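You operate a simulated robot arm through the tools that you are given. There is no shell and no other tool. Be economical: measure what you need, move in short steps, check, and stop when the job is done.

The job below is to be done with a simulated robot arm. You get a single attempt, and the scene is never put back.

Task
Move the lead on the sheet to its new port and cap the old one.
Fine: switch the old port off before you pull; switch the new one on once the plug is home, till its lamp is green; take the cap from the cap rest.
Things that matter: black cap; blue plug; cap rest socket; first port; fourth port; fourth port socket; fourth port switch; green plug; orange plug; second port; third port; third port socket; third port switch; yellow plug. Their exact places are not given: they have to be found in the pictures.

Only the result counts: the job must be done as asked and must still hold three seconds after the hand-in. Knocking over, shifting, dropping, spilling or breaking anything else fails it. Lids that push on must go on centred and level and be pressed home; caps that screw on are set level and turned clockwise until they are tight. Flat cloth is picked up by pressing the open fingertips on it (5 to 10 N) and closing them slowly along it; thin cloth reads only 2 to 8 mm in the jaws.

Robot
A 7-joint arm with a two-finger gripper, on a carriage that runs on a rail from [0, 0.003] to [0, -1.777] (x, y) and turns from -458 to -126 degrees about z. Base frame: it is fixed where the carriage stands at the start and does not move with it; the origin is on the floor, on the carriage's upright axis, x ahead of it, y to its left, z up. Units: m, degrees, N and s.
With the tool pointing down near the work surface it reaches from about 0.34 to 0.78 m from the robot's upright axis, wherever it stands. Its first joint turns from -166.0 to 166.0 degrees. Places, roughly: black cap (3x3x7 cm) [0.5, 0, 1]; cap rest socket [0.6, 0, 1]; first port [0.6, 0.4, 1.1]; fourth port [0.6, 0.1, 1.1]; fourth port socket [0.6, 0.1, 1.1]; fourth port switch [0.5, 0.1, 1.2]; second port [0.6, 0.3, 1.1]; third port [0.6, 0.2, 1.1]; third port socket [0.6, 0.2, 1.1]; third port switch [0.5, 0.2, 1.1]. Payload 2.45 kg.
The TCP is the grasp point, 0.023 m short of the fingertips. In the tool frame z runs along the fingers and y along their closing line. The gripper opens to 0.072 m. The gripper's body begins 0.04 m behind the TCP.
Orientation is told as [roll, pitch, yaw] about the base's x, y, z axes, in that order, counted from this pose: with the fingers straight down and closing along the base's y, the tool's x points along the base's -x, its y along +y and its z along -z.

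Tools
- The arm moves only by the tool move_arm. Its argument "plan" is text: rows parted by semicolons, each of 7 numbers parted by spaces: the shift along the base's x, y, z in cm, then the turn, a rotation vector about the base's x, y, z in degrees, then the opening, from 0 (shut) to 1 (fully open). In form: x y z wx wy wz gripper; .... A call has 1 to 8 rows; each row shifts and turns the commanded pose from where the row before left it. Each row takes 0.2 s and may step no farther than 0.05 m and 8.6 degrees from the row before; otherwise, or with a gripper value out of range, the whole call is refused. Where a pose cannot be reached the arm comes as near as it can. A force on the tool above 40 N (or 10 N above the force at the start of the call, whichever is more), or a blocked arm, ends the call early, and 0.2 s more pass. The fingers move at their own pace (about 0.072 m/s each) and stop on an object; they squeeze with about 24 N. The grip force told is the motor's: it shows also when the fingers shut on nothing. Time passes only in rows, and 0.2 s behind the last, so rows that do not move let the fingers close. The reply holds the time, the measured pose of the TCP, the force on the tool along the base axes, the opening and the grip force, in the units named above and with some noise, with the torque about the TCP (base axes, N m) and any sound that the robot's microphone picked up.
- Cameras (640 x 400 px; columns grow to the right, rows downward): "scene" is now at [0.0232, 0.1849, 1.529]; the picture's right is [0.01, -1.00, 0.00], its down [-0.65, -0.01, -0.76] and it looks along [0.76, 0.01, -0.65] (base axes); focal length 254 px, centre (320, 200). "wrist" rides on the gripper at [0.078, 0.017, -0.066] in the tool frame; the picture's right is [-0.22, 0.98, 0.00], its down [-0.56, -0.12, -0.82] and it looks along [-0.80, -0.18, 0.57] (tool axes); focal length 234 px, centre (320, 200).
- capture(camera): a new picture of that camera. No time passes.
- raise_lower(by): slides the trunk up (or, below 0, down) by that many m; the arm and the scene camera ride with it, the base frame stays. It gives what a move gives, with no picture.
- steer(legs): drives the robot by 1 to 6 legs, each [ahead, left, turn to the left] in m, m and degrees, along the robot's own axes; the way and the turn of a leg run together, so that a leg with both is an arc; at most 1.5 m and 180 degrees a leg. The arm and the cameras ride along, it lands a little off, and it stops where it bumps. It keeps to its track: a leg is cut to what the track allows. It gives what a move gives.
- turn_head(pan, tilt): turns the head with the scene camera to pan (to the left, within 155 degrees either way) and tilt (down, from -29 to 69), counted from straight ahead of the robot. It gives what a move gives.
- locate(camera, pixels): for up to 12 pixels [column, row] of the newest picture of that camera ("zoom" is the newest enlarged one), the place [x, y, z] in the base frame of the surface seen there, good to about 0.002 m. No time passes.
- inspect(camera, box): a new picture of the part [left, top, right, bottom] of that camera's present view, enlarged. No time passes.
- sign_off(): hands the job in; it is judged then, once.

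Work in short steps. Measure before you move; look again where a grasp or a placing could have gone wrong, and mend it. You have 80 turns and 52 pictures in all, those below and enlarged ones among them. Open the gripper and draw the arm clear of the work before you hand the job in, unless the task says otherwise; then end with one line.

The tools are called after "Request:" as a command line: name --argument value ..., lists and objects as JSON in quotes. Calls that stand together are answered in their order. move_arm: Moves the arm, as the interface text tells. Its arguments: {"type":"object","properties":{"plan":{"type":"string"}},"required":["plan"]} The other tools are called the same way: raise_lower (by) slides the trunk up or down; steer (legs) drives the base; turn_head (pan, tilt) turns the head that bears the scene camera; capture (camera) takes a picture; locate (camera, pixels) gives the place of the surface under pixels of a picture; inspect (camera, box) takes an enlarged picture of a part of a camera's view; sign_off () hands the job in.

At the start:

```text
t: 0.0
position: [0.4323, 0.1014, 1.3417]
tcp_rot: [0.0, 0.0, 0.0]
force: [-0.5, 0.9, 0.3]
moment: [-0.02, -0.04, 0.0]
gripper_width: 0.0722
finger_force: 0.0
trunk travel left (down, up): [-0.525, 0.065]
robot x, y, heading: [-0.0009, -0.0005, 0.0]
head pan, tilt: [0.7, 40.3]
```

scene: 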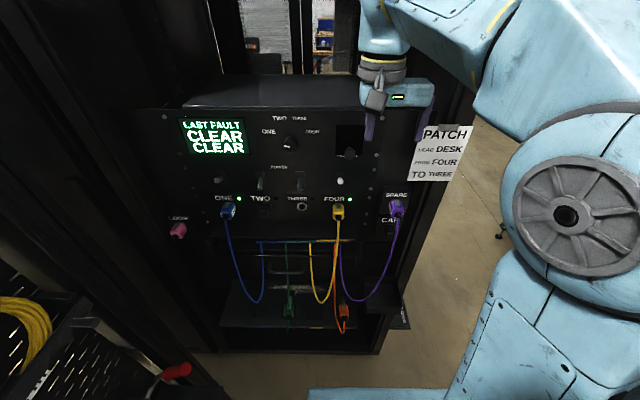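
wrist: 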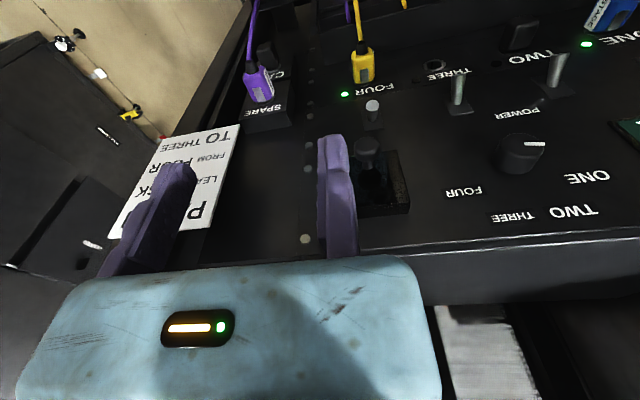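

The sheet at (435,155) reads roughly "lead DESK from FOUR to THREE"; the yellow plug sits in FOUR. I'll enlarge the panel and sheet.

Request:
inspect --camera "scene" --box '[240, 100, 480, 250]'

Request:
inspect --camera "wrist" --box '[220, 20, 540, 220]'

```text
2.67 times, centred on (360, 175) of scene
```

zoom: 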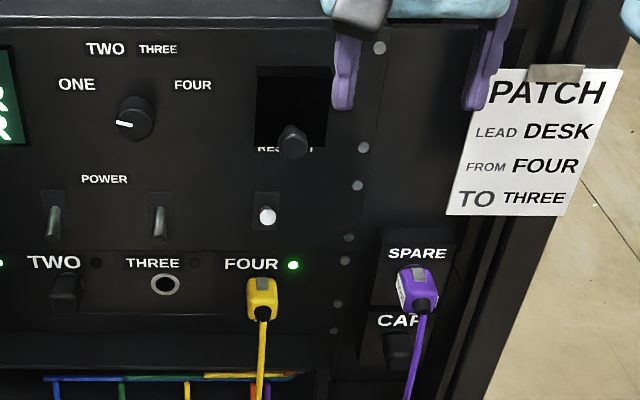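

```text
2.00 times, centred on (380, 120) of wrist
```

zoom: 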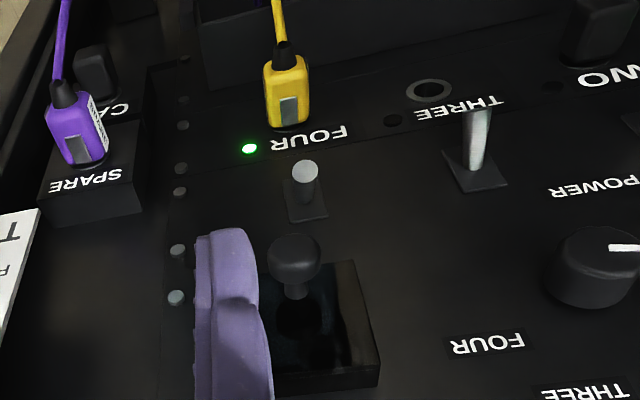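

Now I locate the main features in the scene enlargement: knob plane points, switches, sockets, plugs, cap.

Request:
capture --camera "scene"

Request:
inspect --camera "scene" --box '[280, 160, 420, 248]'

```text
47 pictures are left
```

scene: 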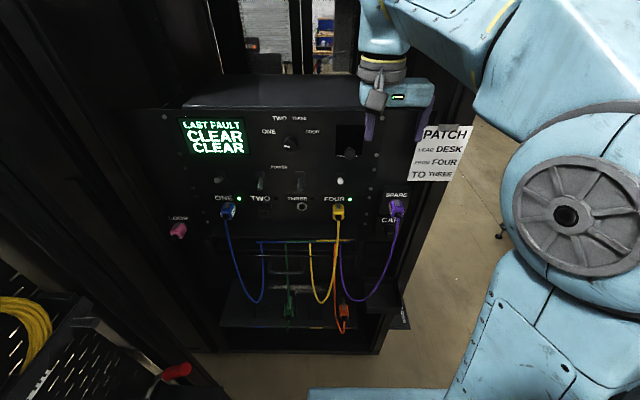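

```text
4.55 times, centred on (350, 204) of scene
```

zoom: 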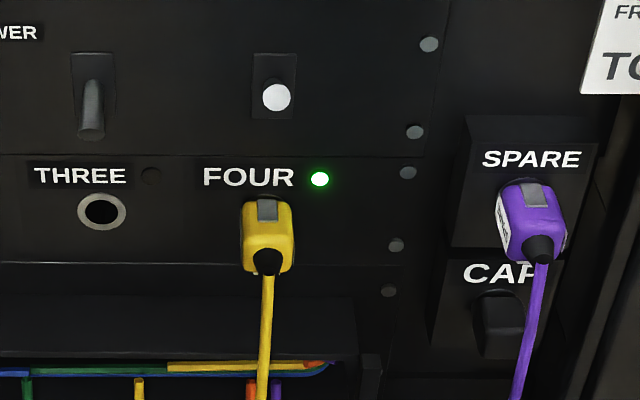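

In the zoom: switch three (92,110), switch four (275,97), socket three (102,211), yellow plug (267,230), cap (500,320), spare plug, panel points.

Request:
locate --camera "zoom" --pixels '[[92, 125], [92, 62], [276, 97], [272, 60], [102, 195], [80, 211], [124, 211], [265, 230], [265, 258], [500, 300], [495, 340], [180, 140]]'

Request:
locate --camera "zoom" --pixels '[[242, 210], [292, 210], [267, 208], [268, 190], [350, 240], [200, 230], [180, 250], [530, 215], [478, 320], [525, 320], [460, 330], [267, 330]]'

```text
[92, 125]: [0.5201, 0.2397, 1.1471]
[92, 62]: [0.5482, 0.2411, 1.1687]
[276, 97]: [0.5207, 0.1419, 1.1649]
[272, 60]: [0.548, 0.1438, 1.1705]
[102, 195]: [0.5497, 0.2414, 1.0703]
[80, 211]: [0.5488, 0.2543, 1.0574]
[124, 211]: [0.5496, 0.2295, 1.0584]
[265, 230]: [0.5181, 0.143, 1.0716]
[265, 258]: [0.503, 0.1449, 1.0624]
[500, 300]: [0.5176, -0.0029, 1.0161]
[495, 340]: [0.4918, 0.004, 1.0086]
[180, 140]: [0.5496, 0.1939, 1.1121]
```

```text
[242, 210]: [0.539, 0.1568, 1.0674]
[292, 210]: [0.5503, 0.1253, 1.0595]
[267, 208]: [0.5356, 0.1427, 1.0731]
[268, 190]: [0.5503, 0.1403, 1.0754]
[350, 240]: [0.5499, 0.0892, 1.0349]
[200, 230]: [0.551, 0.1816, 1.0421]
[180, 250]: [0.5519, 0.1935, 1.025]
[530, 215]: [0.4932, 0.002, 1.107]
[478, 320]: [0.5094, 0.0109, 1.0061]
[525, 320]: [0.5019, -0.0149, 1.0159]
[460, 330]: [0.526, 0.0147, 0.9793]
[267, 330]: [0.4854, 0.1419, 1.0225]
```

The panel is a vertical plane at x≈0.55; switch four's lever tip is at (0.521,0.142,1.165) pointing up/out, and three's is down at z 1.147. I'll pitch the tool to horizontal (fingers toward +x), staying back from the panel.

Request:
move_arm --plan "-1 0 0 0 -8.5 0 0; -1 0 0 0 -8.5 0 0; -1 0 0 0 -8.5 0 0; 0 0 0 0 -8.5 0 0; 0 0 0 0 -8.5 0 0; 0 0 0 0 -8.5 0 0"

```text
t: 1.4
position: [0.4015, 0.0999, 1.3419]
tcp_rot: [0.1, -51.1, -0.1]
force: [-1.3, -0.7, -0.1]
moment: [0.0, -0.03, 0.02]
gripper_width: 0.0
finger_force: 24.6
trunk travel left (down, up): [-0.525, 0.065]
robot x, y, heading: [-0.0004, 0.0015, -0.2]
head pan, tilt: [0.7, 40.3]
```

Going well; I continue pitching to horizontal.

Request:
move_arm --plan "0 0 0 0 -8 0 0; 0 0 0 0 -8 0 0; 0 0 0 0 -8 0 0; 0 0 0 0 -8 0 0; 0 0 0 0 -7 0 0"

```text
t: 2.6
position: [0.3949, 0.1547, 1.3287]
tcp_rot: [45.8, -84.3, -33.9]
force: [-0.2, -0.2, 0.1]
moment: [0.0, 0.0, 0.02]
gripper_width: 0.0
finger_force: 24.0
trunk travel left (down, up): [-0.525, 0.065]
robot x, y, heading: [-0.0003, -0.0024, -0.1]
head pan, tilt: [0.7, 40.3]
stopped in row 5: the arm was blocked; the commanded pose is now the measured one
```

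The arm reached a limit near horizontal. I look at the scene to see the arm's posture.

Request:
capture --camera "scene"

```text
45 pictures are left
```

scene: 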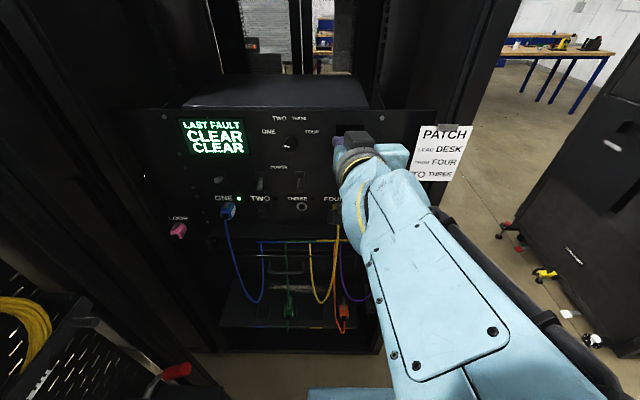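

The tool is in fact nearly horizontal, just yawed ~12° left with 4° downward tilt. I go forward and down a bit and undo the yaw.

Request:
move_arm --plan "2 -1 -3 0 0 -3 0; 2 -1 -3 0 0 -3 0; 0 -1 -3 0 0 -3 0; 0 -1 -3 0 0 -3 0"

```text
t: 3.2
position: [0.381, 0.2209, 1.2908]
tcp_rot: [48.8, -84.6, -27.5]
force: [-0.4, 0.1, -0.3]
moment: [0.0, -0.03, 0.03]
gripper_width: 0.0
finger_force: 24.0
trunk travel left (down, up): [-0.525, 0.065]
robot x, y, heading: [0.0001, 0.0011, -0.1]
head pan, tilt: [0.7, 40.3]
stopped in row 2: the arm was blocked; the commanded pose is now the measured one
```

The arm is near a joint limit here and drifting. I pitch back towards 55° to get out of it.

Request:
move_arm --plan "0 -1 1 0 8 -2 0; 1 -2 1 0 8 -2 0; 1 -2 1 0 8 -3 0; 1 -2 0 0 8 -3 0"

```text
t: 4.2
position: [0.4104, 0.1514, 1.3201]
tcp_rot: [20.3, -53.2, -10.2]
force: [-0.9, -0.7, -0.6]
moment: [-0.03, -0.01, -0.02]
gripper_width: 0.0001
finger_force: 23.5
trunk travel left (down, up): [-0.525, 0.065]
robot x, y, heading: [-0.0044, -0.0, -0.1]
head pan, tilt: [0.7, 40.3]
```

Straighten the roll/yaw residue, then drive the base 0.25 m to the right so the reach is longer when pointing +x.

Request:
move_arm --plan "-1 0 0 -6 0 -3 0; -1 0 0 -6 0 -3 0"

Request:
steer --legs '[[0, -0.25, 0]]'

```text
t: 4.8
position: [0.3903, 0.1514, 1.32]
tcp_rot: [0.1, -54.4, 0.2]
force: [0.0, -0.5, 0.2]
moment: [0.04, -0.01, -0.01]
gripper_width: 0.0002
finger_force: 24.0
trunk travel left (down, up): [-0.525, 0.065]
robot x, y, heading: [0.0019, -0.0008, 0.1]
head pan, tilt: [0.7, 40.3]
```

```text
t: 6.6
position: [0.3906, -0.0993, 1.3196]
tcp_rot: [0.1, -54.5, 0.2]
force: [-1.1, 0.2, -0.1]
moment: [0.0, -0.03, 0.06]
gripper_width: 0.0
finger_force: 24.3
trunk travel left (down, up): [-0.525, 0.065]
robot x, y, heading: [0.0023, -0.2548, 0.2]
head pan, tilt: [0.7, 40.3]
```

Now shift the tool left towards y≈0.14 while staying back, and pitch on.

Request:
move_arm --plan "0 4.8 0 0 0 0 0; 0 4.8 0 0 0 0 0; 0 4.8 0 0 0 0 0; 0 4.8 0 0 0 0 0; 0 4.8 0 0 0 0 0; 0 0 -2 0 -8 0 0; 0 0 -2 0 -8 0 0; 0 0 -2 0 -8 0 0"

```text
t: 7.9
position: [0.4209, 0.0932, 1.3416]
tcp_rot: [15.1, -49.3, -11.2]
force: [0.2, 0.3, 0.1]
moment: [0.01, -0.01, -0.03]
gripper_width: 0.0
finger_force: 24.1
trunk travel left (down, up): [-0.525, 0.065]
robot x, y, heading: [0.0006, -0.2515, 0.2]
head pan, tilt: [0.7, 40.3]
stopped in row 6: the arm was blocked; the commanded pose is now the measured one
```

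The wrist joint seems to run out because the forearm slopes down too much; lowering the trunk while raising the arm should help. I lower 0.2 first.

Request:
raise_lower --by -0.2

Request:
move_arm --plan "-0.5 0 4.5 -5 0 -2 0; -0.5 0 4.5 -5 0 0 0; 0 0 4.5 0 0 0 0; 0 0 4.5 0 0 0 0"

Request:
raise_lower --by -0.2

```text
t: 10.1
position: [0.4209, 0.0945, 1.1406]
tcp_rot: [14.9, -49.3, -11.4]
force: [-1.0, 0.1, -0.6]
moment: [-0.02, -0.01, -0.02]
gripper_width: 0.0
finger_force: 24.5
trunk travel left (down, up): [-0.325, 0.265]
robot x, y, heading: [-0.0003, -0.2525, 0.3]
head pan, tilt: [0.7, 40.3]
```

```text
t: 11.1
position: [0.4101, 0.0953, 1.3185]
tcp_rot: [-0.9, -50.6, -1.2]
force: [-1.7, -0.4, 0.3]
moment: [0.04, -0.03, 0.0]
gripper_width: 0.0
finger_force: 24.2
trunk travel left (down, up): [-0.325, 0.265]
robot x, y, heading: [-0.0046, -0.2511, 0.1]
head pan, tilt: [0.7, 40.3]
```

```text
t: 13.3
position: [0.4093, 0.0956, 1.1183]
tcp_rot: [-0.7, -50.6, -1.3]
force: [0.0, -0.8, 0.4]
moment: [0.0, -0.01, -0.01]
gripper_width: 0.0
finger_force: 24.0
trunk travel left (down, up): [-0.125, 0.465]
robot x, y, heading: [0.0014, -0.2523, 0.2]
head pan, tilt: [0.7, 40.3]
```

Trunk is down 0.4 m. Raise the arm to about z 1.22 and pitch further to horizontal.

Request:
move_arm --plan "0 1 3.5 0 -8 0 0; 0 1 3.5 0 -8 0 0; 0 1 2.5 0 -8 0 0; 0 1 2 0 -8 0 0; 0 0.6 0 0 -7 0 0"

Request:
turn_head --pan 25 --tilt 8

Request:
capture --camera "scene"

```text
t: 14.5
position: [0.4097, 0.1512, 1.2243]
tcp_rot: [64.6, -89.0, -66.4]
force: [0.7, 0.1, 0.0]
moment: [0.03, 0.0, 0.0]
gripper_width: 0.0
finger_force: 24.0
out of reach, approached as far as the arm can: row 2, 3, 5
trunk travel left (down, up): [-0.125, 0.465]
robot x, y, heading: [0.0001, -0.2511, 0.1]
head pan, tilt: [0.7, 40.3]
```

```text
t: 15.4
position: [0.4101, 0.1504, 1.2241]
tcp_rot: [56.5, -89.0, -58.3]
force: [0.0, 0.2, -0.6]
moment: [0.01, 0.0, 0.01]
gripper_width: 0.0001
finger_force: 24.0
trunk travel left (down, up): [-0.125, 0.465]
robot x, y, heading: [0.0008, -0.2514, -0.2]
head pan, tilt: [25.0, 8.0]
```

```text
44 pictures are left
```

scene: 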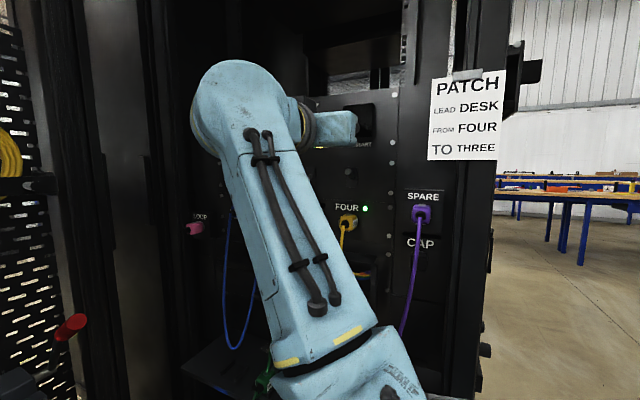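

The tool is now horizontal at (0.410,0.150,1.224). Look through the wrist.

Request:
capture --camera "wrist"

```text
43 pictures are left
```

wrist: 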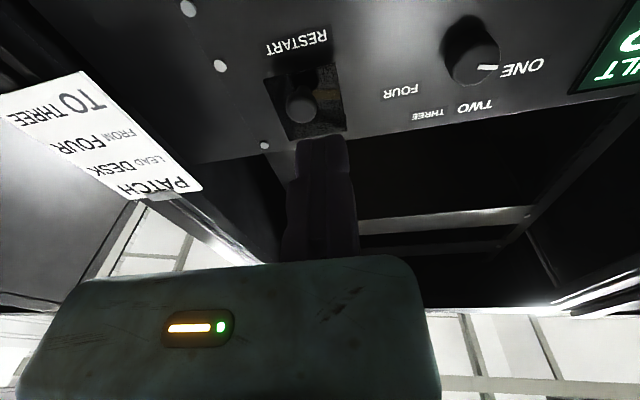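

RESTART knob at (302,103) must be avoided; I measure it.

Request:
locate --camera "wrist" --pixels '[[302, 100], [302, 118], [285, 105], [300, 45], [280, 130], [340, 125]]'

```text
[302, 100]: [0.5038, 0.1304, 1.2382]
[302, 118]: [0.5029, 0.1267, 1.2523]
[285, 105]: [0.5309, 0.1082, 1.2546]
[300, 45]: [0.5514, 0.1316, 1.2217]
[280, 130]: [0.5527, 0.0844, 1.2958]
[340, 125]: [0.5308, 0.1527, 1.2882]
```

Restart knob's underside is ~z 1.235, front x 0.503. I descend to z 1.19 at standoff, then advance above switch four's lever.

Request:
move_arm --plan "0 -0.8 -3.5 0 0 0 0; 4 0 0 0 0 0 0; 4 0 0 0 0 0 0; 2 0 0 0 0 0 0"

Request:
capture --camera "wrist"

```text
t: 16.4
position: [0.5044, 0.1596, 1.1831]
tcp_rot: [62.9, -89.0, -64.5]
force: [-0.1, 0.8, -0.6]
moment: [-0.01, 0.02, -0.03]
gripper_width: 0.0001
finger_force: 23.6
out of reach, approached as far as the arm can: row 1, 2, 3, 4
trunk travel left (down, up): [-0.125, 0.465]
robot x, y, heading: [0.0003, -0.2506, 0.2]
head pan, tilt: [25.0, 8.0]
```

```text
42 pictures are left
```

wrist: 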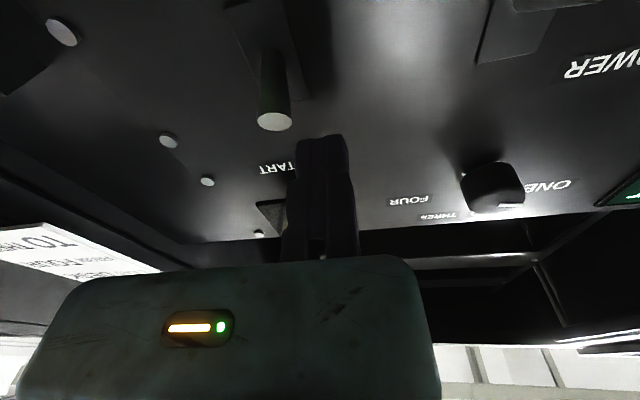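

The pose is at the reach limit (y off by +1.7 cm). I back off slightly, relax the pitch to about -75° and correct y.

Request:
move_arm --plan "-3 0 1 0 7 0 0; 0 0 0 0 7 0 0; 0 0 0 0 0 0 0"

```text
t: 17.2
position: [0.4711, 0.1519, 1.1592]
tcp_rot: [1.5, -75.5, -3.3]
force: [0.4, 0.1, 0.0]
moment: [0.01, -0.02, 0.02]
gripper_width: 0.0001
finger_force: 23.9
out of reach, approached as far as the arm can: row 1, 2
trunk travel left (down, up): [-0.125, 0.465]
robot x, y, heading: [-0.001, -0.2548, 0.0]
head pan, tilt: [25.0, 8.0]
```

Now at pitch -75.5. Raise to z≈1.195 and y 0.142 first.

Request:
move_arm --plan "0 -0.5 2 0 0 0 0; 0 -0.5 1.7 0 0 0 0; 0 0 0 0 0 0 0"

```text
t: 18.0
position: [0.4697, 0.1445, 1.1654]
tcp_rot: [1.7, -75.5, -3.5]
force: [1.4, 0.2, -0.1]
moment: [0.01, 0.02, 0.02]
gripper_width: 0.0
finger_force: 24.4
out of reach, approached as far as the arm can: row 1, 2
trunk travel left (down, up): [-0.125, 0.465]
robot x, y, heading: [-0.0031, -0.2494, 0.2]
head pan, tilt: [25.0, 8.0]
```

Height is the limit now; I back off 5 cm and raise the trunk 0.1 m.

Request:
move_arm --plan "-4 0 -2 0 0 0 0; -3 0 -2 0 0 0 0"

Request:
raise_lower --by 0.1

Request:
move_arm --plan "0 0 -1 0 0 0 0; 0 0 -1 0 0 0 0"

```text
t: 18.6
position: [0.4128, 0.173, 1.1616]
tcp_rot: [1.7, -75.4, -3.6]
force: [-0.2, 0.5, 0.0]
moment: [0.01, -0.02, -0.02]
gripper_width: 0.0
finger_force: 24.4
out of reach, approached as far as the arm can: row 1, 2
trunk travel left (down, up): [-0.125, 0.465]
robot x, y, heading: [0.0018, -0.2474, -0.1]
head pan, tilt: [25.0, 8.0]
```

```text
t: 20.0
position: [0.4133, 0.173, 1.2616]
tcp_rot: [1.5, -75.5, -3.5]
force: [-0.1, 0.2, 0.2]
moment: [0.01, -0.01, -0.01]
gripper_width: 0.0001
finger_force: 23.8
trunk travel left (down, up): [-0.225, 0.365]
robot x, y, heading: [0.0015, -0.2492, -0.0]
head pan, tilt: [25.0, 8.0]
```

```text
t: 20.6
position: [0.4172, 0.1814, 1.2527]
tcp_rot: [1.6, -75.3, -3.4]
force: [0.6, 0.3, -1.2]
moment: [0.01, 0.01, 0.0]
gripper_width: 0.0
finger_force: 24.2
out of reach, approached as far as the arm can: row 1, 2
trunk travel left (down, up): [-0.225, 0.365]
robot x, y, heading: [0.0018, -0.2501, 0.2]
head pan, tilt: [25.0, 8.0]
```

The wrist is near its straight singularity because the forearm's azimuth differs from the tool's. I'll use pitch ≈ -65, with the base back at y≈0. First pull the arm right and pitch back.

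Request:
move_arm --plan "0 -2 0 0 7 0 0; 0 -3 0 0 7 0 0; 0 -4 0 0 7 0 0; 0 -4 0 0 0 0 0; 0 -4 0 0 0 0 0; 0 -4 0 0 0 0 0; 0 -4 0 0 0 0 0"

Request:
capture --camera "scene"

```text
t: 22.2
position: [0.4165, -0.0706, 1.2477]
tcp_rot: [-0.6, -54.4, -1.5]
force: [0.1, 0.6, -0.6]
moment: [0.01, -0.05, -0.02]
gripper_width: 0.0
finger_force: 24.1
out of reach, approached as far as the arm can: row 1
trunk travel left (down, up): [-0.225, 0.365]
robot x, y, heading: [0.0005, -0.2537, 0.0]
head pan, tilt: [25.0, 8.0]
```

```text
41 pictures are left
```

scene: 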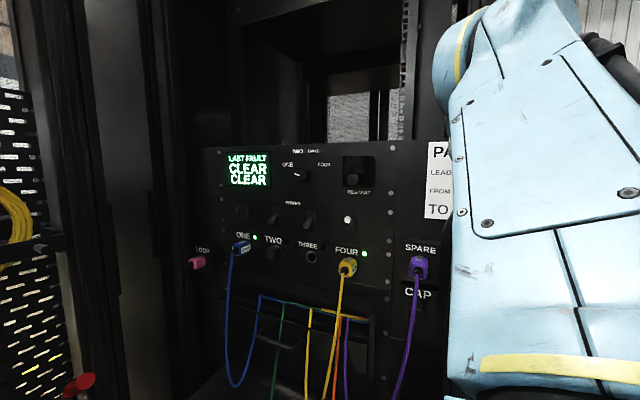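

Clear view now. I take an enlarged picture of the ports for better measurements before driving back.

Request:
inspect --camera "scene" --box '[290, 200, 450, 300]'

Request:
locate --camera "zoom" --pixels '[[230, 75], [85, 232], [85, 215], [210, 250], [250, 250], [228, 262], [520, 380], [500, 380], [535, 380], [500, 290], [520, 260], [215, 290]]'

```text
4.00 times, centred on (370, 250) of scene
```

zoom: 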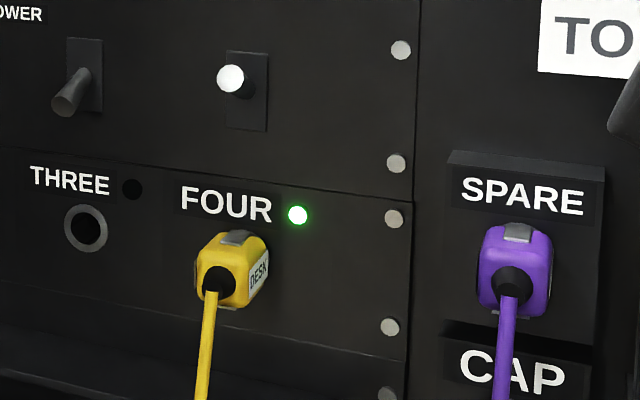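

```text
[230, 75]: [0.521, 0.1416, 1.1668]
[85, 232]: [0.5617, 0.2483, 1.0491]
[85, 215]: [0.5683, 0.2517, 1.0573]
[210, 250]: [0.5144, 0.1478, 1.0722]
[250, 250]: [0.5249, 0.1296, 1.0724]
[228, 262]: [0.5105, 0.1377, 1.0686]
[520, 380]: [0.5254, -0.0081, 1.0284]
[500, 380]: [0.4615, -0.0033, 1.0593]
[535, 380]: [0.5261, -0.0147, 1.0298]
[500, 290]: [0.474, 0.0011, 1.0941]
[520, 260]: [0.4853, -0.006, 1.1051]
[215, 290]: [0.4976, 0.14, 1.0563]
```

The yellow plug is labelled DESK, sitting at y≈0.142, z≈1.058, back face x≈0.50. Now drive the base back to y≈0.

Request:
steer --legs '[[0, 0.25, 0]]'

Request:
raise_lower --by -0.08

Request:
move_arm --plan "0 -2 1 0 -5 0 0; 0 -2 1 0 -5 0 0; 0 0 0 0 0 0 0"

```text
t: 24.0
position: [0.417, 0.1789, 1.2479]
tcp_rot: [-0.5, -54.4, -1.6]
force: [-0.5, -0.7, -0.2]
moment: [-0.01, -0.01, 0.02]
gripper_width: 0.0
finger_force: 23.8
trunk travel left (down, up): [-0.225, 0.365]
robot x, y, heading: [0.0019, -0.0006, 0.2]
head pan, tilt: [25.0, 8.0]
```

```text
t: 25.2
position: [0.4161, 0.179, 1.1678]
tcp_rot: [-0.7, -54.4, -1.6]
force: [0.5, -0.1, 0.0]
moment: [0.04, 0.0, -0.01]
gripper_width: 0.0001
finger_force: 23.6
trunk travel left (down, up): [-0.145, 0.445]
robot x, y, heading: [-0.004, -0.0006, 0.1]
head pan, tilt: [25.0, 8.0]
```

```text
t: 26.0
position: [0.4172, 0.1373, 1.1882]
tcp_rot: [0.0, -64.5, -2.0]
force: [-0.3, 0.4, 0.6]
moment: [-0.02, 0.03, 0.04]
gripper_width: 0.0003
finger_force: 24.1
trunk travel left (down, up): [-0.145, 0.445]
robot x, y, heading: [-0.0033, 0.0001, 0.3]
head pan, tilt: [25.0, 8.0]
```

Clean motion. Advance above the lever of switch four: TCP to (0.512,0.142,1.200).

Request:
move_arm --plan "3 0.4 1.2 0 0 2 0; 3 0 0 0 0 0 0; 3.4 0 0 0 0 0 0; 0 0 0 0 0 0 0"

Request:
capture --camera "wrist"

```text
t: 27.0
position: [0.5128, 0.1448, 1.2011]
tcp_rot: [-0.1, -64.4, 0.2]
force: [0.6, -0.2, -0.4]
moment: [0.0, -0.02, -0.01]
gripper_width: 0.0001
finger_force: 23.9
trunk travel left (down, up): [-0.145, 0.445]
robot x, y, heading: [-0.0014, -0.0016, 0.1]
head pan, tilt: [25.0, 8.0]
```

```text
39 pictures are left
```

wrist: 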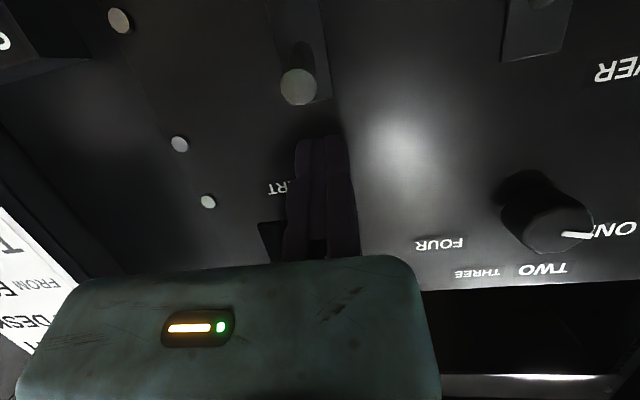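

The closed fingers sit above the lever (300,88). I push down ~3.7 cm in small steps.

Request:
move_arm --plan "0 -0.2 -1 0 0 0 0; 0 0 -1 0 0 0 0; 0 0 -0.8 0 0 0 0; 0 0 -0.8 0 0 0 0; 0 0 0 0 0 0 0"

Request:
move_arm --plan "0 0 2 0 0 0 0; -3 0 1 0 0 0 0; -3 0 0 0 0 0 0"

Request:
capture --camera "wrist"

```text
t: 28.2
position: [0.5101, 0.1401, 1.1629]
tcp_rot: [0.1, -64.5, -0.1]
force: [0.7, 0.9, -0.3]
moment: [-0.01, -0.01, -0.01]
gripper_width: 0.0
finger_force: 29.0
trunk travel left (down, up): [-0.145, 0.445]
robot x, y, heading: [-0.0037, -0.0015, -0.1]
head pan, tilt: [25.0, 8.0]
```

```text
t: 29.0
position: [0.4509, 0.1399, 1.1944]
tcp_rot: [0.0, -64.3, -0.2]
force: [0.6, -0.2, 0.2]
moment: [-0.02, 0.02, 0.01]
gripper_width: 0.0
finger_force: 28.3
trunk travel left (down, up): [-0.145, 0.445]
robot x, y, heading: [0.0008, -0.0009, 0.3]
head pan, tilt: [25.0, 8.0]
```

```text
38 pictures are left
```

wrist: 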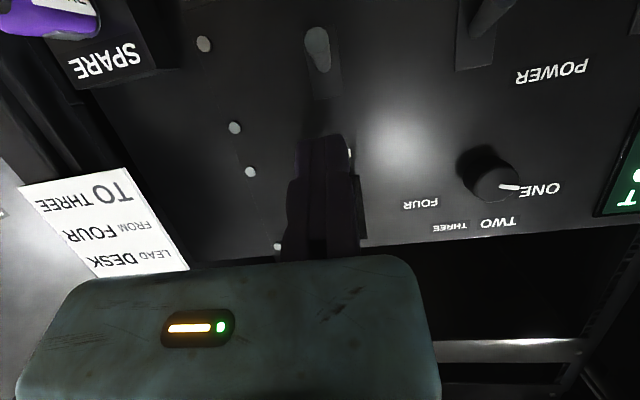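

The lever looks changed; I check its lamp and lever in the scene view.

Request:
inspect --camera "scene" --box '[240, 80, 480, 230]'

```text
2.67 times, centred on (360, 155) of scene
```

zoom: 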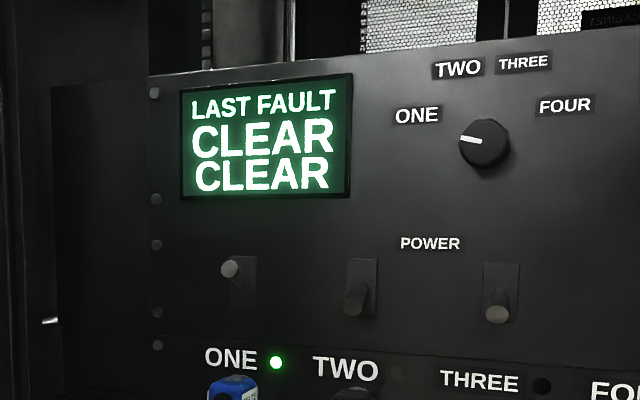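

The head moved with the base; I pan to the right to see port four.

Request:
turn_head --pan -5 --tilt 8

Request:
capture --camera "scene"

```text
t: 29.9
position: [0.4481, 0.1412, 1.1959]
tcp_rot: [0.1, -64.3, 0.0]
force: [-0.6, -0.2, 0.0]
moment: [0.01, 0.0, 0.01]
gripper_width: 0.0001
finger_force: 28.7
trunk travel left (down, up): [-0.145, 0.445]
robot x, y, heading: [-0.0012, 0.0013, 0.1]
head pan, tilt: [-5.0, 8.0]
```

```text
36 pictures are left
```

scene: 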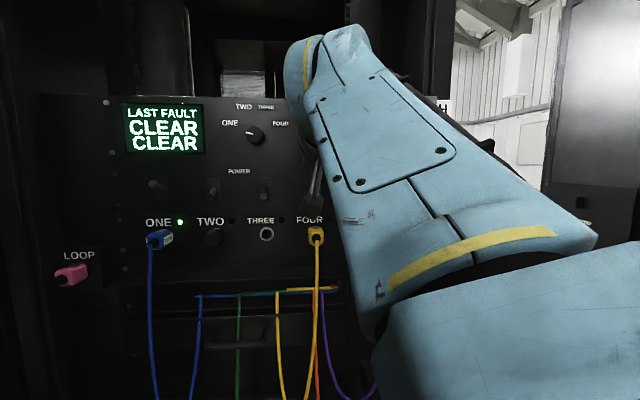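

Request:
inspect --camera "scene" --box '[240, 170, 360, 260]'

```text
4.44 times, centred on (300, 215) of scene
```

zoom: 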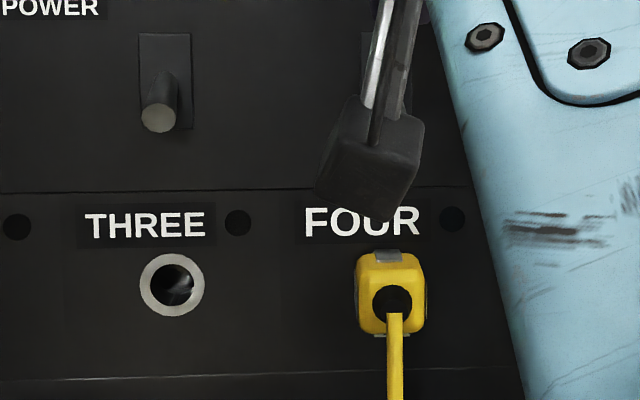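

Port four's lamp (452,218) is dark: off. Now I measure the plug and socket three in this view.

Request:
locate --camera "zoom" --pixels '[[359, 295], [424, 295], [390, 265], [391, 330], [365, 325], [418, 325], [145, 285], [199, 285], [172, 259], [172, 311], [394, 360], [394, 395]]'

```text
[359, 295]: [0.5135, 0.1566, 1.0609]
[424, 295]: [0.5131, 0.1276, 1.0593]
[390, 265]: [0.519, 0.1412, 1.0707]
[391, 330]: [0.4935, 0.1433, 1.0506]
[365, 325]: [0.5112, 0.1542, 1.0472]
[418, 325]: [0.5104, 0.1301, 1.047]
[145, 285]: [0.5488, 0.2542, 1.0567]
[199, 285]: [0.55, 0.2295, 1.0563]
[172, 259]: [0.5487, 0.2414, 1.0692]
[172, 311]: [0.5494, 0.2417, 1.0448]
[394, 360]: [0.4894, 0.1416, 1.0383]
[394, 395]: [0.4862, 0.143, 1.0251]
```

Plug centre is (≈0.52, 0.142, 1.058) and socket three (0.55, 0.242, 1.057). I back off, lower the trunk 0.1 m and open the gripper.

Request:
move_arm --plan "-2 0 0 0 0 0 1; 0 0 0 0 0 0 1"

Request:
raise_lower --by -0.1

```text
t: 30.6
position: [0.4283, 0.141, 1.1948]
tcp_rot: [0.0, -64.4, -0.1]
force: [-0.4, 0.4, 0.2]
moment: [0.0, 0.03, 0.02]
gripper_width: 0.0719
finger_force: 0.0
trunk travel left (down, up): [-0.145, 0.445]
robot x, y, heading: [0.0007, 0.0035, 0.1]
head pan, tilt: [-5.0, 8.0]
```

```text
t: 31.9
position: [0.4282, 0.1413, 1.0933]
tcp_rot: [-0.1, -64.4, 0.0]
force: [-0.5, -0.1, 0.3]
moment: [-0.03, -0.01, 0.03]
gripper_width: 0.0719
finger_force: 0.2
trunk travel left (down, up): [-0.045, 0.545]
robot x, y, heading: [-0.0001, -0.0019, 0.3]
head pan, tilt: [-5.0, 8.0]
```

Approach the plug: to TCP (0.520,0.142,1.058).

Request:
move_arm --plan "3 0.1 -1.2 0 0 0 1; 3 0 -1.2 0 0 0 1; 3.2 0 -1.1 0 0 0 1; 0 0 0 0 0 0 1"

Request:
capture --camera "wrist"

```text
t: 32.6
position: [0.487, 0.145, 1.0702]
tcp_rot: [-0.1, -64.9, 0.3]
force: [-34.0, -4.2, 6.0]
moment: [-0.03, 0.0, -0.03]
gripper_width: 0.072
finger_force: 0.0
trunk travel left (down, up): [-0.045, 0.545]
robot x, y, heading: [-0.0038, -0.0013, 0.1]
head pan, tilt: [-5.0, 8.0]
stopped in row 3: the force on the tool passed its limit at 64 N (the readings are from after the stop); the commanded pose is now the measured one
```

```text
34 pictures are left
```

wrist: 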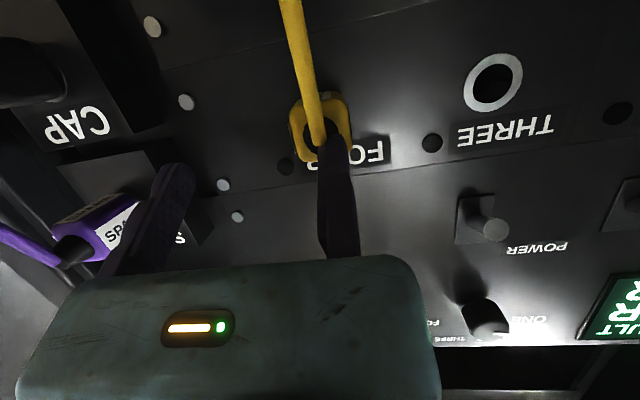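

The picture shows the right (+y) finger stays at the TCP line (inner face at column ~320) while only the left one opens: the jaw opens one-sidedly, so the right finger struck the plug. I back off and look at it.

Request:
move_arm --plan "-3 0 1.2 0 0 0 1; -2 1.3 0.8 0 0 0 1; 0 0 0 0 0 0 1"

Request:
capture --camera "wrist"

```text
t: 33.4
position: [0.4429, 0.1582, 1.0878]
tcp_rot: [0.1, -64.5, 0.1]
force: [-0.3, -0.7, -0.2]
moment: [-0.02, 0.0, 0.0]
gripper_width: 0.0719
finger_force: 0.0
trunk travel left (down, up): [-0.045, 0.545]
robot x, y, heading: [-0.002, -0.0017, 0.1]
head pan, tilt: [-5.0, 8.0]
```

```text
33 pictures are left
```

wrist: 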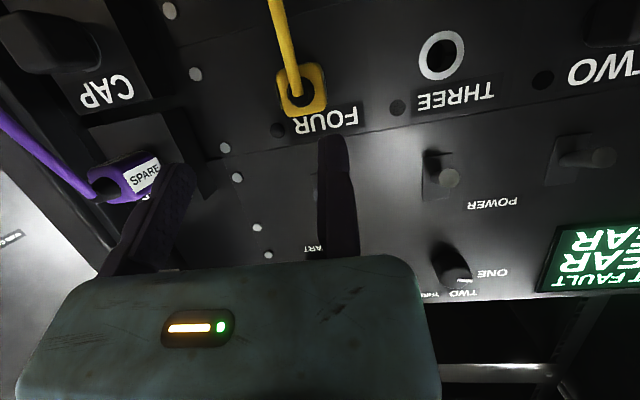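

Plug still seated. I measure the finger positions and the plug's edges directly.

Request:
locate --camera "wrist" --pixels '[[323, 150], [335, 140], [345, 150], [320, 200], [190, 175], [175, 180], [280, 90], [323, 80], [300, 110], [441, 32], [440, 75], [420, 55]]'

```text
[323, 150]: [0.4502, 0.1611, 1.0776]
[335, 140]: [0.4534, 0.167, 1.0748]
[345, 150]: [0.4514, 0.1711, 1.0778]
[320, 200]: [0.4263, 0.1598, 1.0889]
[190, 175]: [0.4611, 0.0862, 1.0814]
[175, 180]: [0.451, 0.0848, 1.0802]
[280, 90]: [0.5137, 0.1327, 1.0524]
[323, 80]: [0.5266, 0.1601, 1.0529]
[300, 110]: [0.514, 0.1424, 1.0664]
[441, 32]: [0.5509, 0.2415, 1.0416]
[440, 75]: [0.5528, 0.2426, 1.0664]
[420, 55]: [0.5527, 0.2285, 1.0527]
```

Right finger's inner face is y≈0.160, plug's edge at 0.157: good. Advance to the plug in the same alignment.

Request:
move_arm --plan "2.7 0 -1 0 0 0 1; 2.5 0 -1 0 0 0 1; 2.5 0 -1 0 0 0 1; 0 0 0 0 0 0 1"

Request:
capture --camera "wrist"

```text
t: 34.4
position: [0.5193, 0.1584, 1.0608]
tcp_rot: [0.0, -64.5, 0.1]
force: [0.1, 0.3, -0.2]
moment: [0.01, -0.01, 0.01]
gripper_width: 0.0718
finger_force: 0.1
trunk travel left (down, up): [-0.045, 0.545]
robot x, y, heading: [0.0007, -0.0008, 0.3]
head pan, tilt: [-5.0, 8.0]
```

```text
32 pictures are left
```

wrist: 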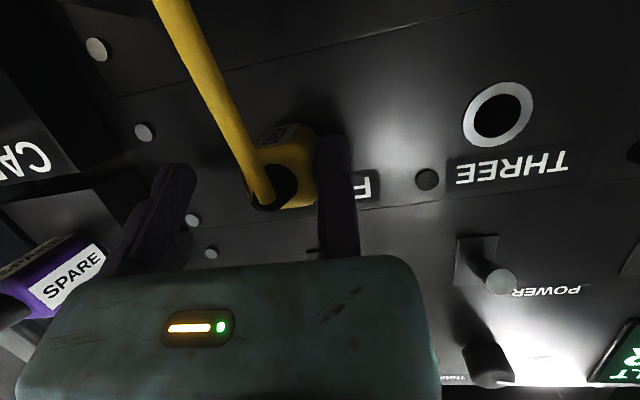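

The plug lies right beside the right finger. Close the jaw.

Request:
move_arm --plan "0 0 -0.2 0 0 0 0.6; 0 0 0 0 0 0 0.3; 0 0 0 0 0 0 0; 0 0 0 0 0 0 0; 0 0 0 0 0 0 0; 0 0 0 0 0 0 0"

```text
t: 35.8
position: [0.5195, 0.1581, 1.0584]
tcp_rot: [0.1, -64.5, 0.1]
force: [-0.2, -3.3, 0.4]
moment: [0.02, 0.02, -0.23]
gripper_width: 0.0292
finger_force: 23.4
trunk travel left (down, up): [-0.045, 0.545]
robot x, y, heading: [0.0017, 0.0013, 0.1]
head pan, tilt: [-5.0, 8.0]
```

Gripped (29 mm). Pull straight out along -x gradually.

Request:
move_arm --plan "-0.8 0 0 0 0 0 0; -1 0 0 0 0 0 0; -1.2 0 0 0 0 0 0; -1.5 0 0 0 0 0 0; -1.5 0 0 0 0 0 0; 0 0 0 0 0 0 0"

Request:
capture --camera "wrist"

```text
t: 37.2
position: [0.4595, 0.1578, 1.056]
tcp_rot: [0.0, -64.5, 0.2]
force: [-0.5, 0.4, 0.7]
moment: [0.0, 0.02, 0.01]
gripper_width: 0.0293
finger_force: 24.2
trunk travel left (down, up): [-0.045, 0.545]
robot x, y, heading: [-0.004, -0.0001, 0.1]
head pan, tilt: [-5.0, 8.0]
```

```text
31 pictures are left
```

wrist: 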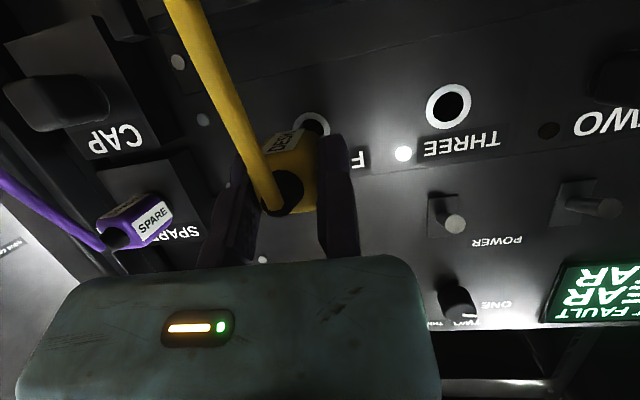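

The plug is out (THREE's lamp glows white). Shift +y by 10 cm at this standoff and check alignment with socket three.

Request:
move_arm --plan "0 2.5 0 0 0 0 0; 0 2.5 0 0 0 0 0; 0 2.5 0 0 0 0 0; 0 2.5 0 0 0 0 0; 0 0 0 0 0 0 0; 0 0 0 0 0 0 0"

Request:
capture --camera "wrist"

Request:
inspect --camera "scene" --box '[200, 160, 360, 260]'

```text
t: 38.6
position: [0.4572, 0.2573, 1.0559]
tcp_rot: [-0.1, -64.5, 0.3]
force: [0.3, -0.2, -0.4]
moment: [-0.02, 0.03, -0.02]
gripper_width: 0.0292
finger_force: 24.3
trunk travel left (down, up): [-0.045, 0.545]
robot x, y, heading: [0.0043, 0.001, -0.1]
head pan, tilt: [-5.0, 8.0]
```

```text
30 pictures are left
```

wrist: 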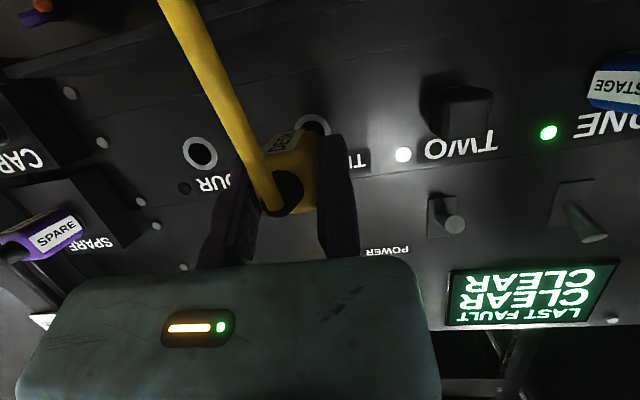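

```text
4.00 times, centred on (280, 210) of scene
```

zoom: 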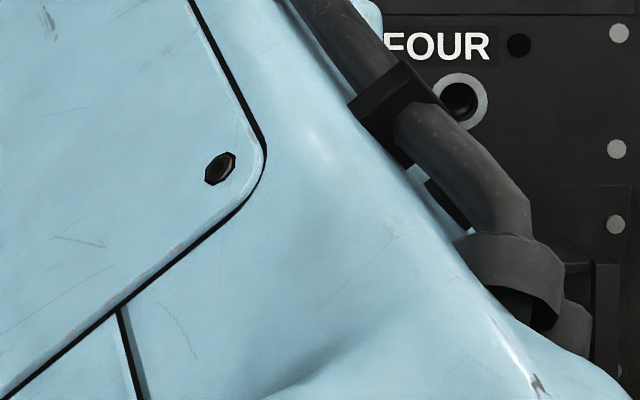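

The view matches the earlier one exactly with socket three at (311,124), as socket four was. I confirm socket four's centre for spacing.

Request:
locate --camera "zoom" --pixels '[[484, 95], [475, 78], [475, 121], [462, 76]]'

Request:
locate --camera "wrist" --pixels '[[185, 152], [216, 155], [200, 139], [201, 168], [312, 115], [312, 120]]'

```text
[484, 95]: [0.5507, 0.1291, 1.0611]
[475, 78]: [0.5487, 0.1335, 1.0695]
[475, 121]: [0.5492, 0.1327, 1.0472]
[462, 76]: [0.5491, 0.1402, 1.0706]
```

```text
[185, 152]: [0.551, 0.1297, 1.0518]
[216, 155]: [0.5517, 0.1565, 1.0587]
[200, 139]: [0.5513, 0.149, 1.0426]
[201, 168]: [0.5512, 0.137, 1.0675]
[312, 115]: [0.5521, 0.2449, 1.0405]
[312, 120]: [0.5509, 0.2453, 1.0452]
```

Spacing is 0.100 m at the same height. Push straight in by 6 cm, slowly at the end.

Request:
move_arm --plan "2 0 0 0 0 0 0; 1 0 0 0 0 0 0; 0.7 0 0 0 0 0 0; 0.7 0 0 0 0 0 0; 0.6 0 0 0 0 0 0; 0.5 0 0 0 0 0 0; 0.5 0 0 0 0 0 0; 0 0 0 0 0 0 0"

```text
t: 40.4
position: [0.5164, 0.2579, 1.0552]
tcp_rot: [0.1, -64.5, 0.3]
force: [-5.4, 0.7, 3.9]
moment: [-0.04, -0.19, -0.09]
gripper_width: 0.0292
finger_force: 24.0
trunk travel left (down, up): [-0.045, 0.545]
robot x, y, heading: [0.0022, -0.0004, 0.0]
head pan, tilt: [-5.0, 8.0]
```

Nearly home (x 0.5164, light force, slightly low). Nudge up 2 mm and push the rest.

Request:
move_arm --plan "0 0 0.2 0 0 0 0; 0.3 0 0 0 0 0 0; 0.3 0 0 0 0 0 0; 0.2 0 0 0 0 0 0; 0 0 0 0 0 0 0"

Request:
capture --camera "wrist"

```text
t: 41.6
position: [0.5242, 0.2586, 1.0589]
tcp_rot: [0.0, -64.7, 0.3]
force: [-21.6, 1.0, 1.6]
moment: [0.04, -0.11, -0.29]
gripper_width: 0.0294
finger_force: 24.5
trunk travel left (down, up): [-0.045, 0.545]
robot x, y, heading: [0.0, -0.005, 0.4]
head pan, tilt: [-5.0, 8.0]
```

```text
28 pictures are left
```

wrist: 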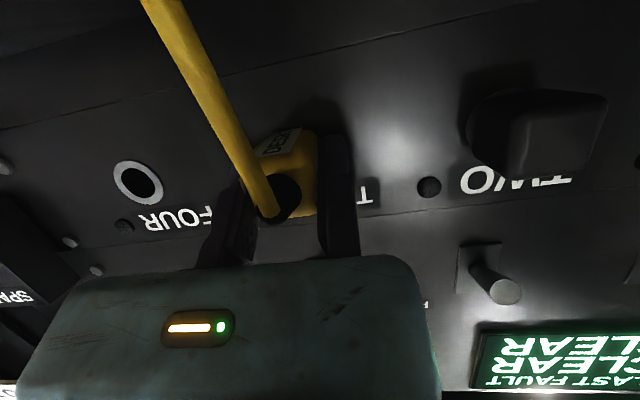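

Pressing at -21 N, so it seems bottomed. Release, ease the right finger off (+y), back away and check the plug's depth.

Request:
move_arm --plan "-0.3 0 0 0 0 0 0; 0 0 0 0 0 0 1; 0 0 0 0 0 0 1; 0 0.3 0 0 0 0 1; -2.5 0 1 0 0 0 1; -3 0 1 0 0 0 1; -3 0 1 0 0 0 1"

Request:
capture --camera "wrist"

```text
t: 43.2
position: [0.4397, 0.2598, 1.0867]
tcp_rot: [0.1, -64.6, 0.1]
force: [-0.3, 0.2, -0.3]
moment: [-0.02, -0.01, 0.02]
gripper_width: 0.0718
finger_force: 0.0
trunk travel left (down, up): [-0.045, 0.545]
robot x, y, heading: [0.0035, -0.0001, 0.1]
head pan, tilt: [-5.0, 8.0]
```

```text
27 pictures are left
```

wrist: 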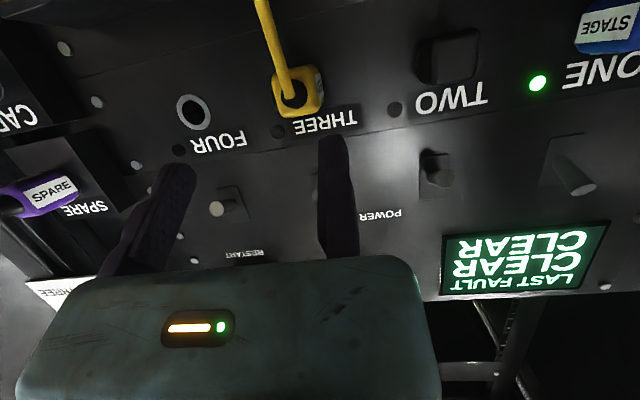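

The plug sits in THREE like it did in FOUR. Check the back-face depth (earlier x≈0.514).

Request:
locate --camera "wrist" --pixels '[[276, 90], [319, 80], [297, 110], [312, 102], [285, 106], [217, 208], [322, 180]]'

```text
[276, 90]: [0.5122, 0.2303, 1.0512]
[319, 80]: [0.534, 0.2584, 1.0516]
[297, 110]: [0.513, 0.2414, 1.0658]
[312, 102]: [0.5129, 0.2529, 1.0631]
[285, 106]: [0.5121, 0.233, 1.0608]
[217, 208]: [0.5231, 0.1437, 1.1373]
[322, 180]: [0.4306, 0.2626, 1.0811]
```

Depth is within noise but ~1 mm shy; I'll give the plug's back a gentle firm push with closed fingers to be sure it is home.

Request:
move_arm --plan "0 -1.1 -1.2 0 0 0 0; 2 -0.9 0 0 0 0 0; 1.5 0 0 0 0 0 0; 0 0 0 0 0 0 0; 0.7 0 0 0 0 0 0; 0.4 0 0 0 0 0 0; 0.4 0 0 0 0 0 0; 0.4 0 0 0 0 0 0"

```text
t: 45.0
position: [0.4904, 0.2409, 1.0785]
tcp_rot: [0.2, -64.7, 0.3]
force: [-30.8, -0.1, 5.0]
moment: [0.06, 0.08, -0.02]
gripper_width: 0.006
finger_force: 23.9
trunk travel left (down, up): [-0.045, 0.545]
robot x, y, heading: [-0.001, 0.0007, 0.3]
head pan, tilt: [-5.0, 8.0]
```

Pushed at ~31 N; the fingers hold something 6 mm wide (likely the plug's top tab), so I open before backing off, then look.

Request:
move_arm --plan "-0.3 0 0 0 0 0 0.5; 0 0 0 0 0 0 0.5; -2 0 0.6 0 0 0 0.5; -3 0 1.5 0 0 0 0.5; -2 0 3 0 0 0 0; 0 0 0 0 0 0 0"

Request:
capture --camera "wrist"

```text
t: 46.4
position: [0.4213, 0.2399, 1.1262]
tcp_rot: [0.0, -64.4, 0.2]
force: [0.5, -0.1, 0.1]
moment: [-0.02, 0.0, -0.02]
gripper_width: 0.0
finger_force: 23.9
trunk travel left (down, up): [-0.045, 0.545]
robot x, y, heading: [-0.0006, -0.0024, -0.1]
head pan, tilt: [-5.0, 8.0]
```

```text
26 pictures are left
```

wrist: 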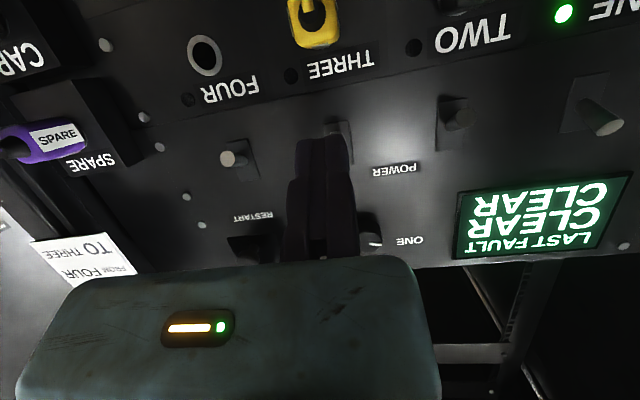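

Now switch three: lever tip at (0.520,0.240,1.147). Advance below it at z 1.126, then push upward.

Request:
move_arm --plan "3 0 0 0 0 0 0; 3 0 0 0 0 0 0; 3 0 0 0 0 0 0; 0 0 0 0 0 0 0; 0 0 0.8 0 0 0 0; 0 0 0.8 0 0 0 0; 0 0 0.8 0 0 0 0; 0 0 0.8 0 0 0 0"

Request:
capture --camera "wrist"

```text
t: 48.2
position: [0.4998, 0.2365, 1.12]
tcp_rot: [0.0, -64.6, 0.2]
force: [-0.5, 0.7, 0.0]
moment: [0.01, -0.01, 0.0]
gripper_width: 0.0001
finger_force: 24.0
out of reach, approached as far as the arm can: row 3, 5, 6, 7, 8
trunk travel left (down, up): [-0.045, 0.545]
robot x, y, heading: [-0.0005, 0.0034, 0.2]
head pan, tilt: [-5.0, 8.0]
```

```text
25 pictures are left
```

wrist: 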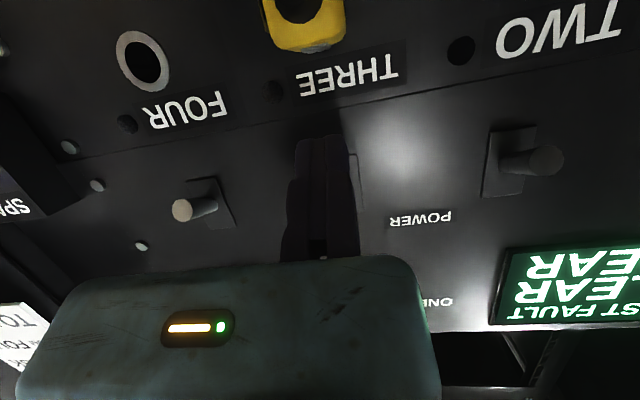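

Out of reach upward at this trunk height. Back off, raise the trunk 0.1 m, and re-approach.

Request:
move_arm --plan "-3 0 -2 0 0 0 0; -3 0 -3 0 0 0 0; 0 0 0 0 0 0 0"

Request:
raise_lower --by 0.1

Request:
move_arm --plan "-1 0 -3 0 0 0 0; 0 0 -3 0 0 0 0; 0 0 0 0 0 0 0"

```text
t: 49.0
position: [0.439, 0.2349, 1.0703]
tcp_rot: [0.1, -64.6, 0.1]
force: [1.1, -0.4, -0.1]
moment: [0.01, 0.02, 0.05]
gripper_width: 0.0001
finger_force: 23.7
trunk travel left (down, up): [-0.045, 0.545]
robot x, y, heading: [0.0, -0.0014, 0.3]
head pan, tilt: [-5.0, 8.0]
```

```text
t: 50.3
position: [0.4389, 0.2376, 1.1694]
tcp_rot: [0.0, -64.5, 0.2]
force: [-0.1, 0.4, 0.4]
moment: [0.03, -0.03, -0.04]
gripper_width: 0.0002
finger_force: 23.7
trunk travel left (down, up): [-0.145, 0.445]
robot x, y, heading: [0.0001, -0.001, -0.1]
head pan, tilt: [-5.0, 8.0]
```

```text
t: 51.3
position: [0.4595, 0.1817, 1.1105]
tcp_rot: [3.2, -63.6, -9.3]
force: [0.1, -0.2, 0.1]
moment: [-0.03, 0.01, 0.01]
gripper_width: 0.0002
finger_force: 24.0
trunk travel left (down, up): [-0.145, 0.445]
robot x, y, heading: [0.0002, -0.0012, -0.1]
head pan, tilt: [-5.0, 8.0]
stopped in row 3: the arm was blocked; the commanded pose is now the measured one
```

A limit on the other side. I'll recover orientation and use an intermediate trunk height, then lift the lever with the trunk itself.

Request:
move_arm --plan "-1 2 2 -1 0 4 0; -1 2 2 -1 0 4 0; 0 1.6 1 0 0 1.3 0; 0 0 0 0 0 0 0"

Request:
raise_lower --by -0.06

```text
t: 52.3
position: [0.4378, 0.2386, 1.1614]
tcp_rot: [-1.4, -63.8, 4.5]
force: [0.1, 0.1, -0.7]
moment: [-0.01, -0.02, 0.01]
gripper_width: 0.0
finger_force: 23.9
trunk travel left (down, up): [-0.145, 0.445]
robot x, y, heading: [0.001, 0.0007, -0.2]
head pan, tilt: [-5.0, 8.0]
```

```text
t: 53.3
position: [0.4382, 0.2378, 1.1021]
tcp_rot: [-1.3, -63.8, 4.4]
force: [0.7, -0.1, -0.3]
moment: [-0.02, -0.01, -0.01]
gripper_width: 0.0
finger_force: 24.8
trunk travel left (down, up): [-0.085, 0.505]
robot x, y, heading: [0.0009, -0.0002, 0.3]
head pan, tilt: [-5.0, 8.0]
```

Advance to (0.512,0.239,1.118), below the lever.

Request:
move_arm --plan "2.5 0 0.8 0.5 0 -3 0; 2.5 0 0.8 0 0 0 0; 2.4 0.1 0 0 0 0 0; 0 0 0 0 0 0 0"

Request:
capture --camera "wrist"

```text
t: 54.3
position: [0.5114, 0.2385, 1.1169]
tcp_rot: [-0.3, -63.9, 0.4]
force: [0.0, -0.3, 0.4]
moment: [0.02, -0.03, -0.02]
gripper_width: 0.0002
finger_force: 24.0
trunk travel left (down, up): [-0.085, 0.505]
robot x, y, heading: [0.0002, -0.0002, -0.0]
head pan, tilt: [-5.0, 8.0]
```

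```text
24 pictures are left
```

wrist: 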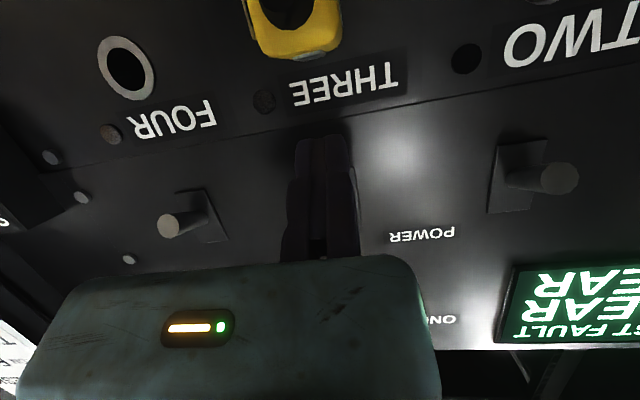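

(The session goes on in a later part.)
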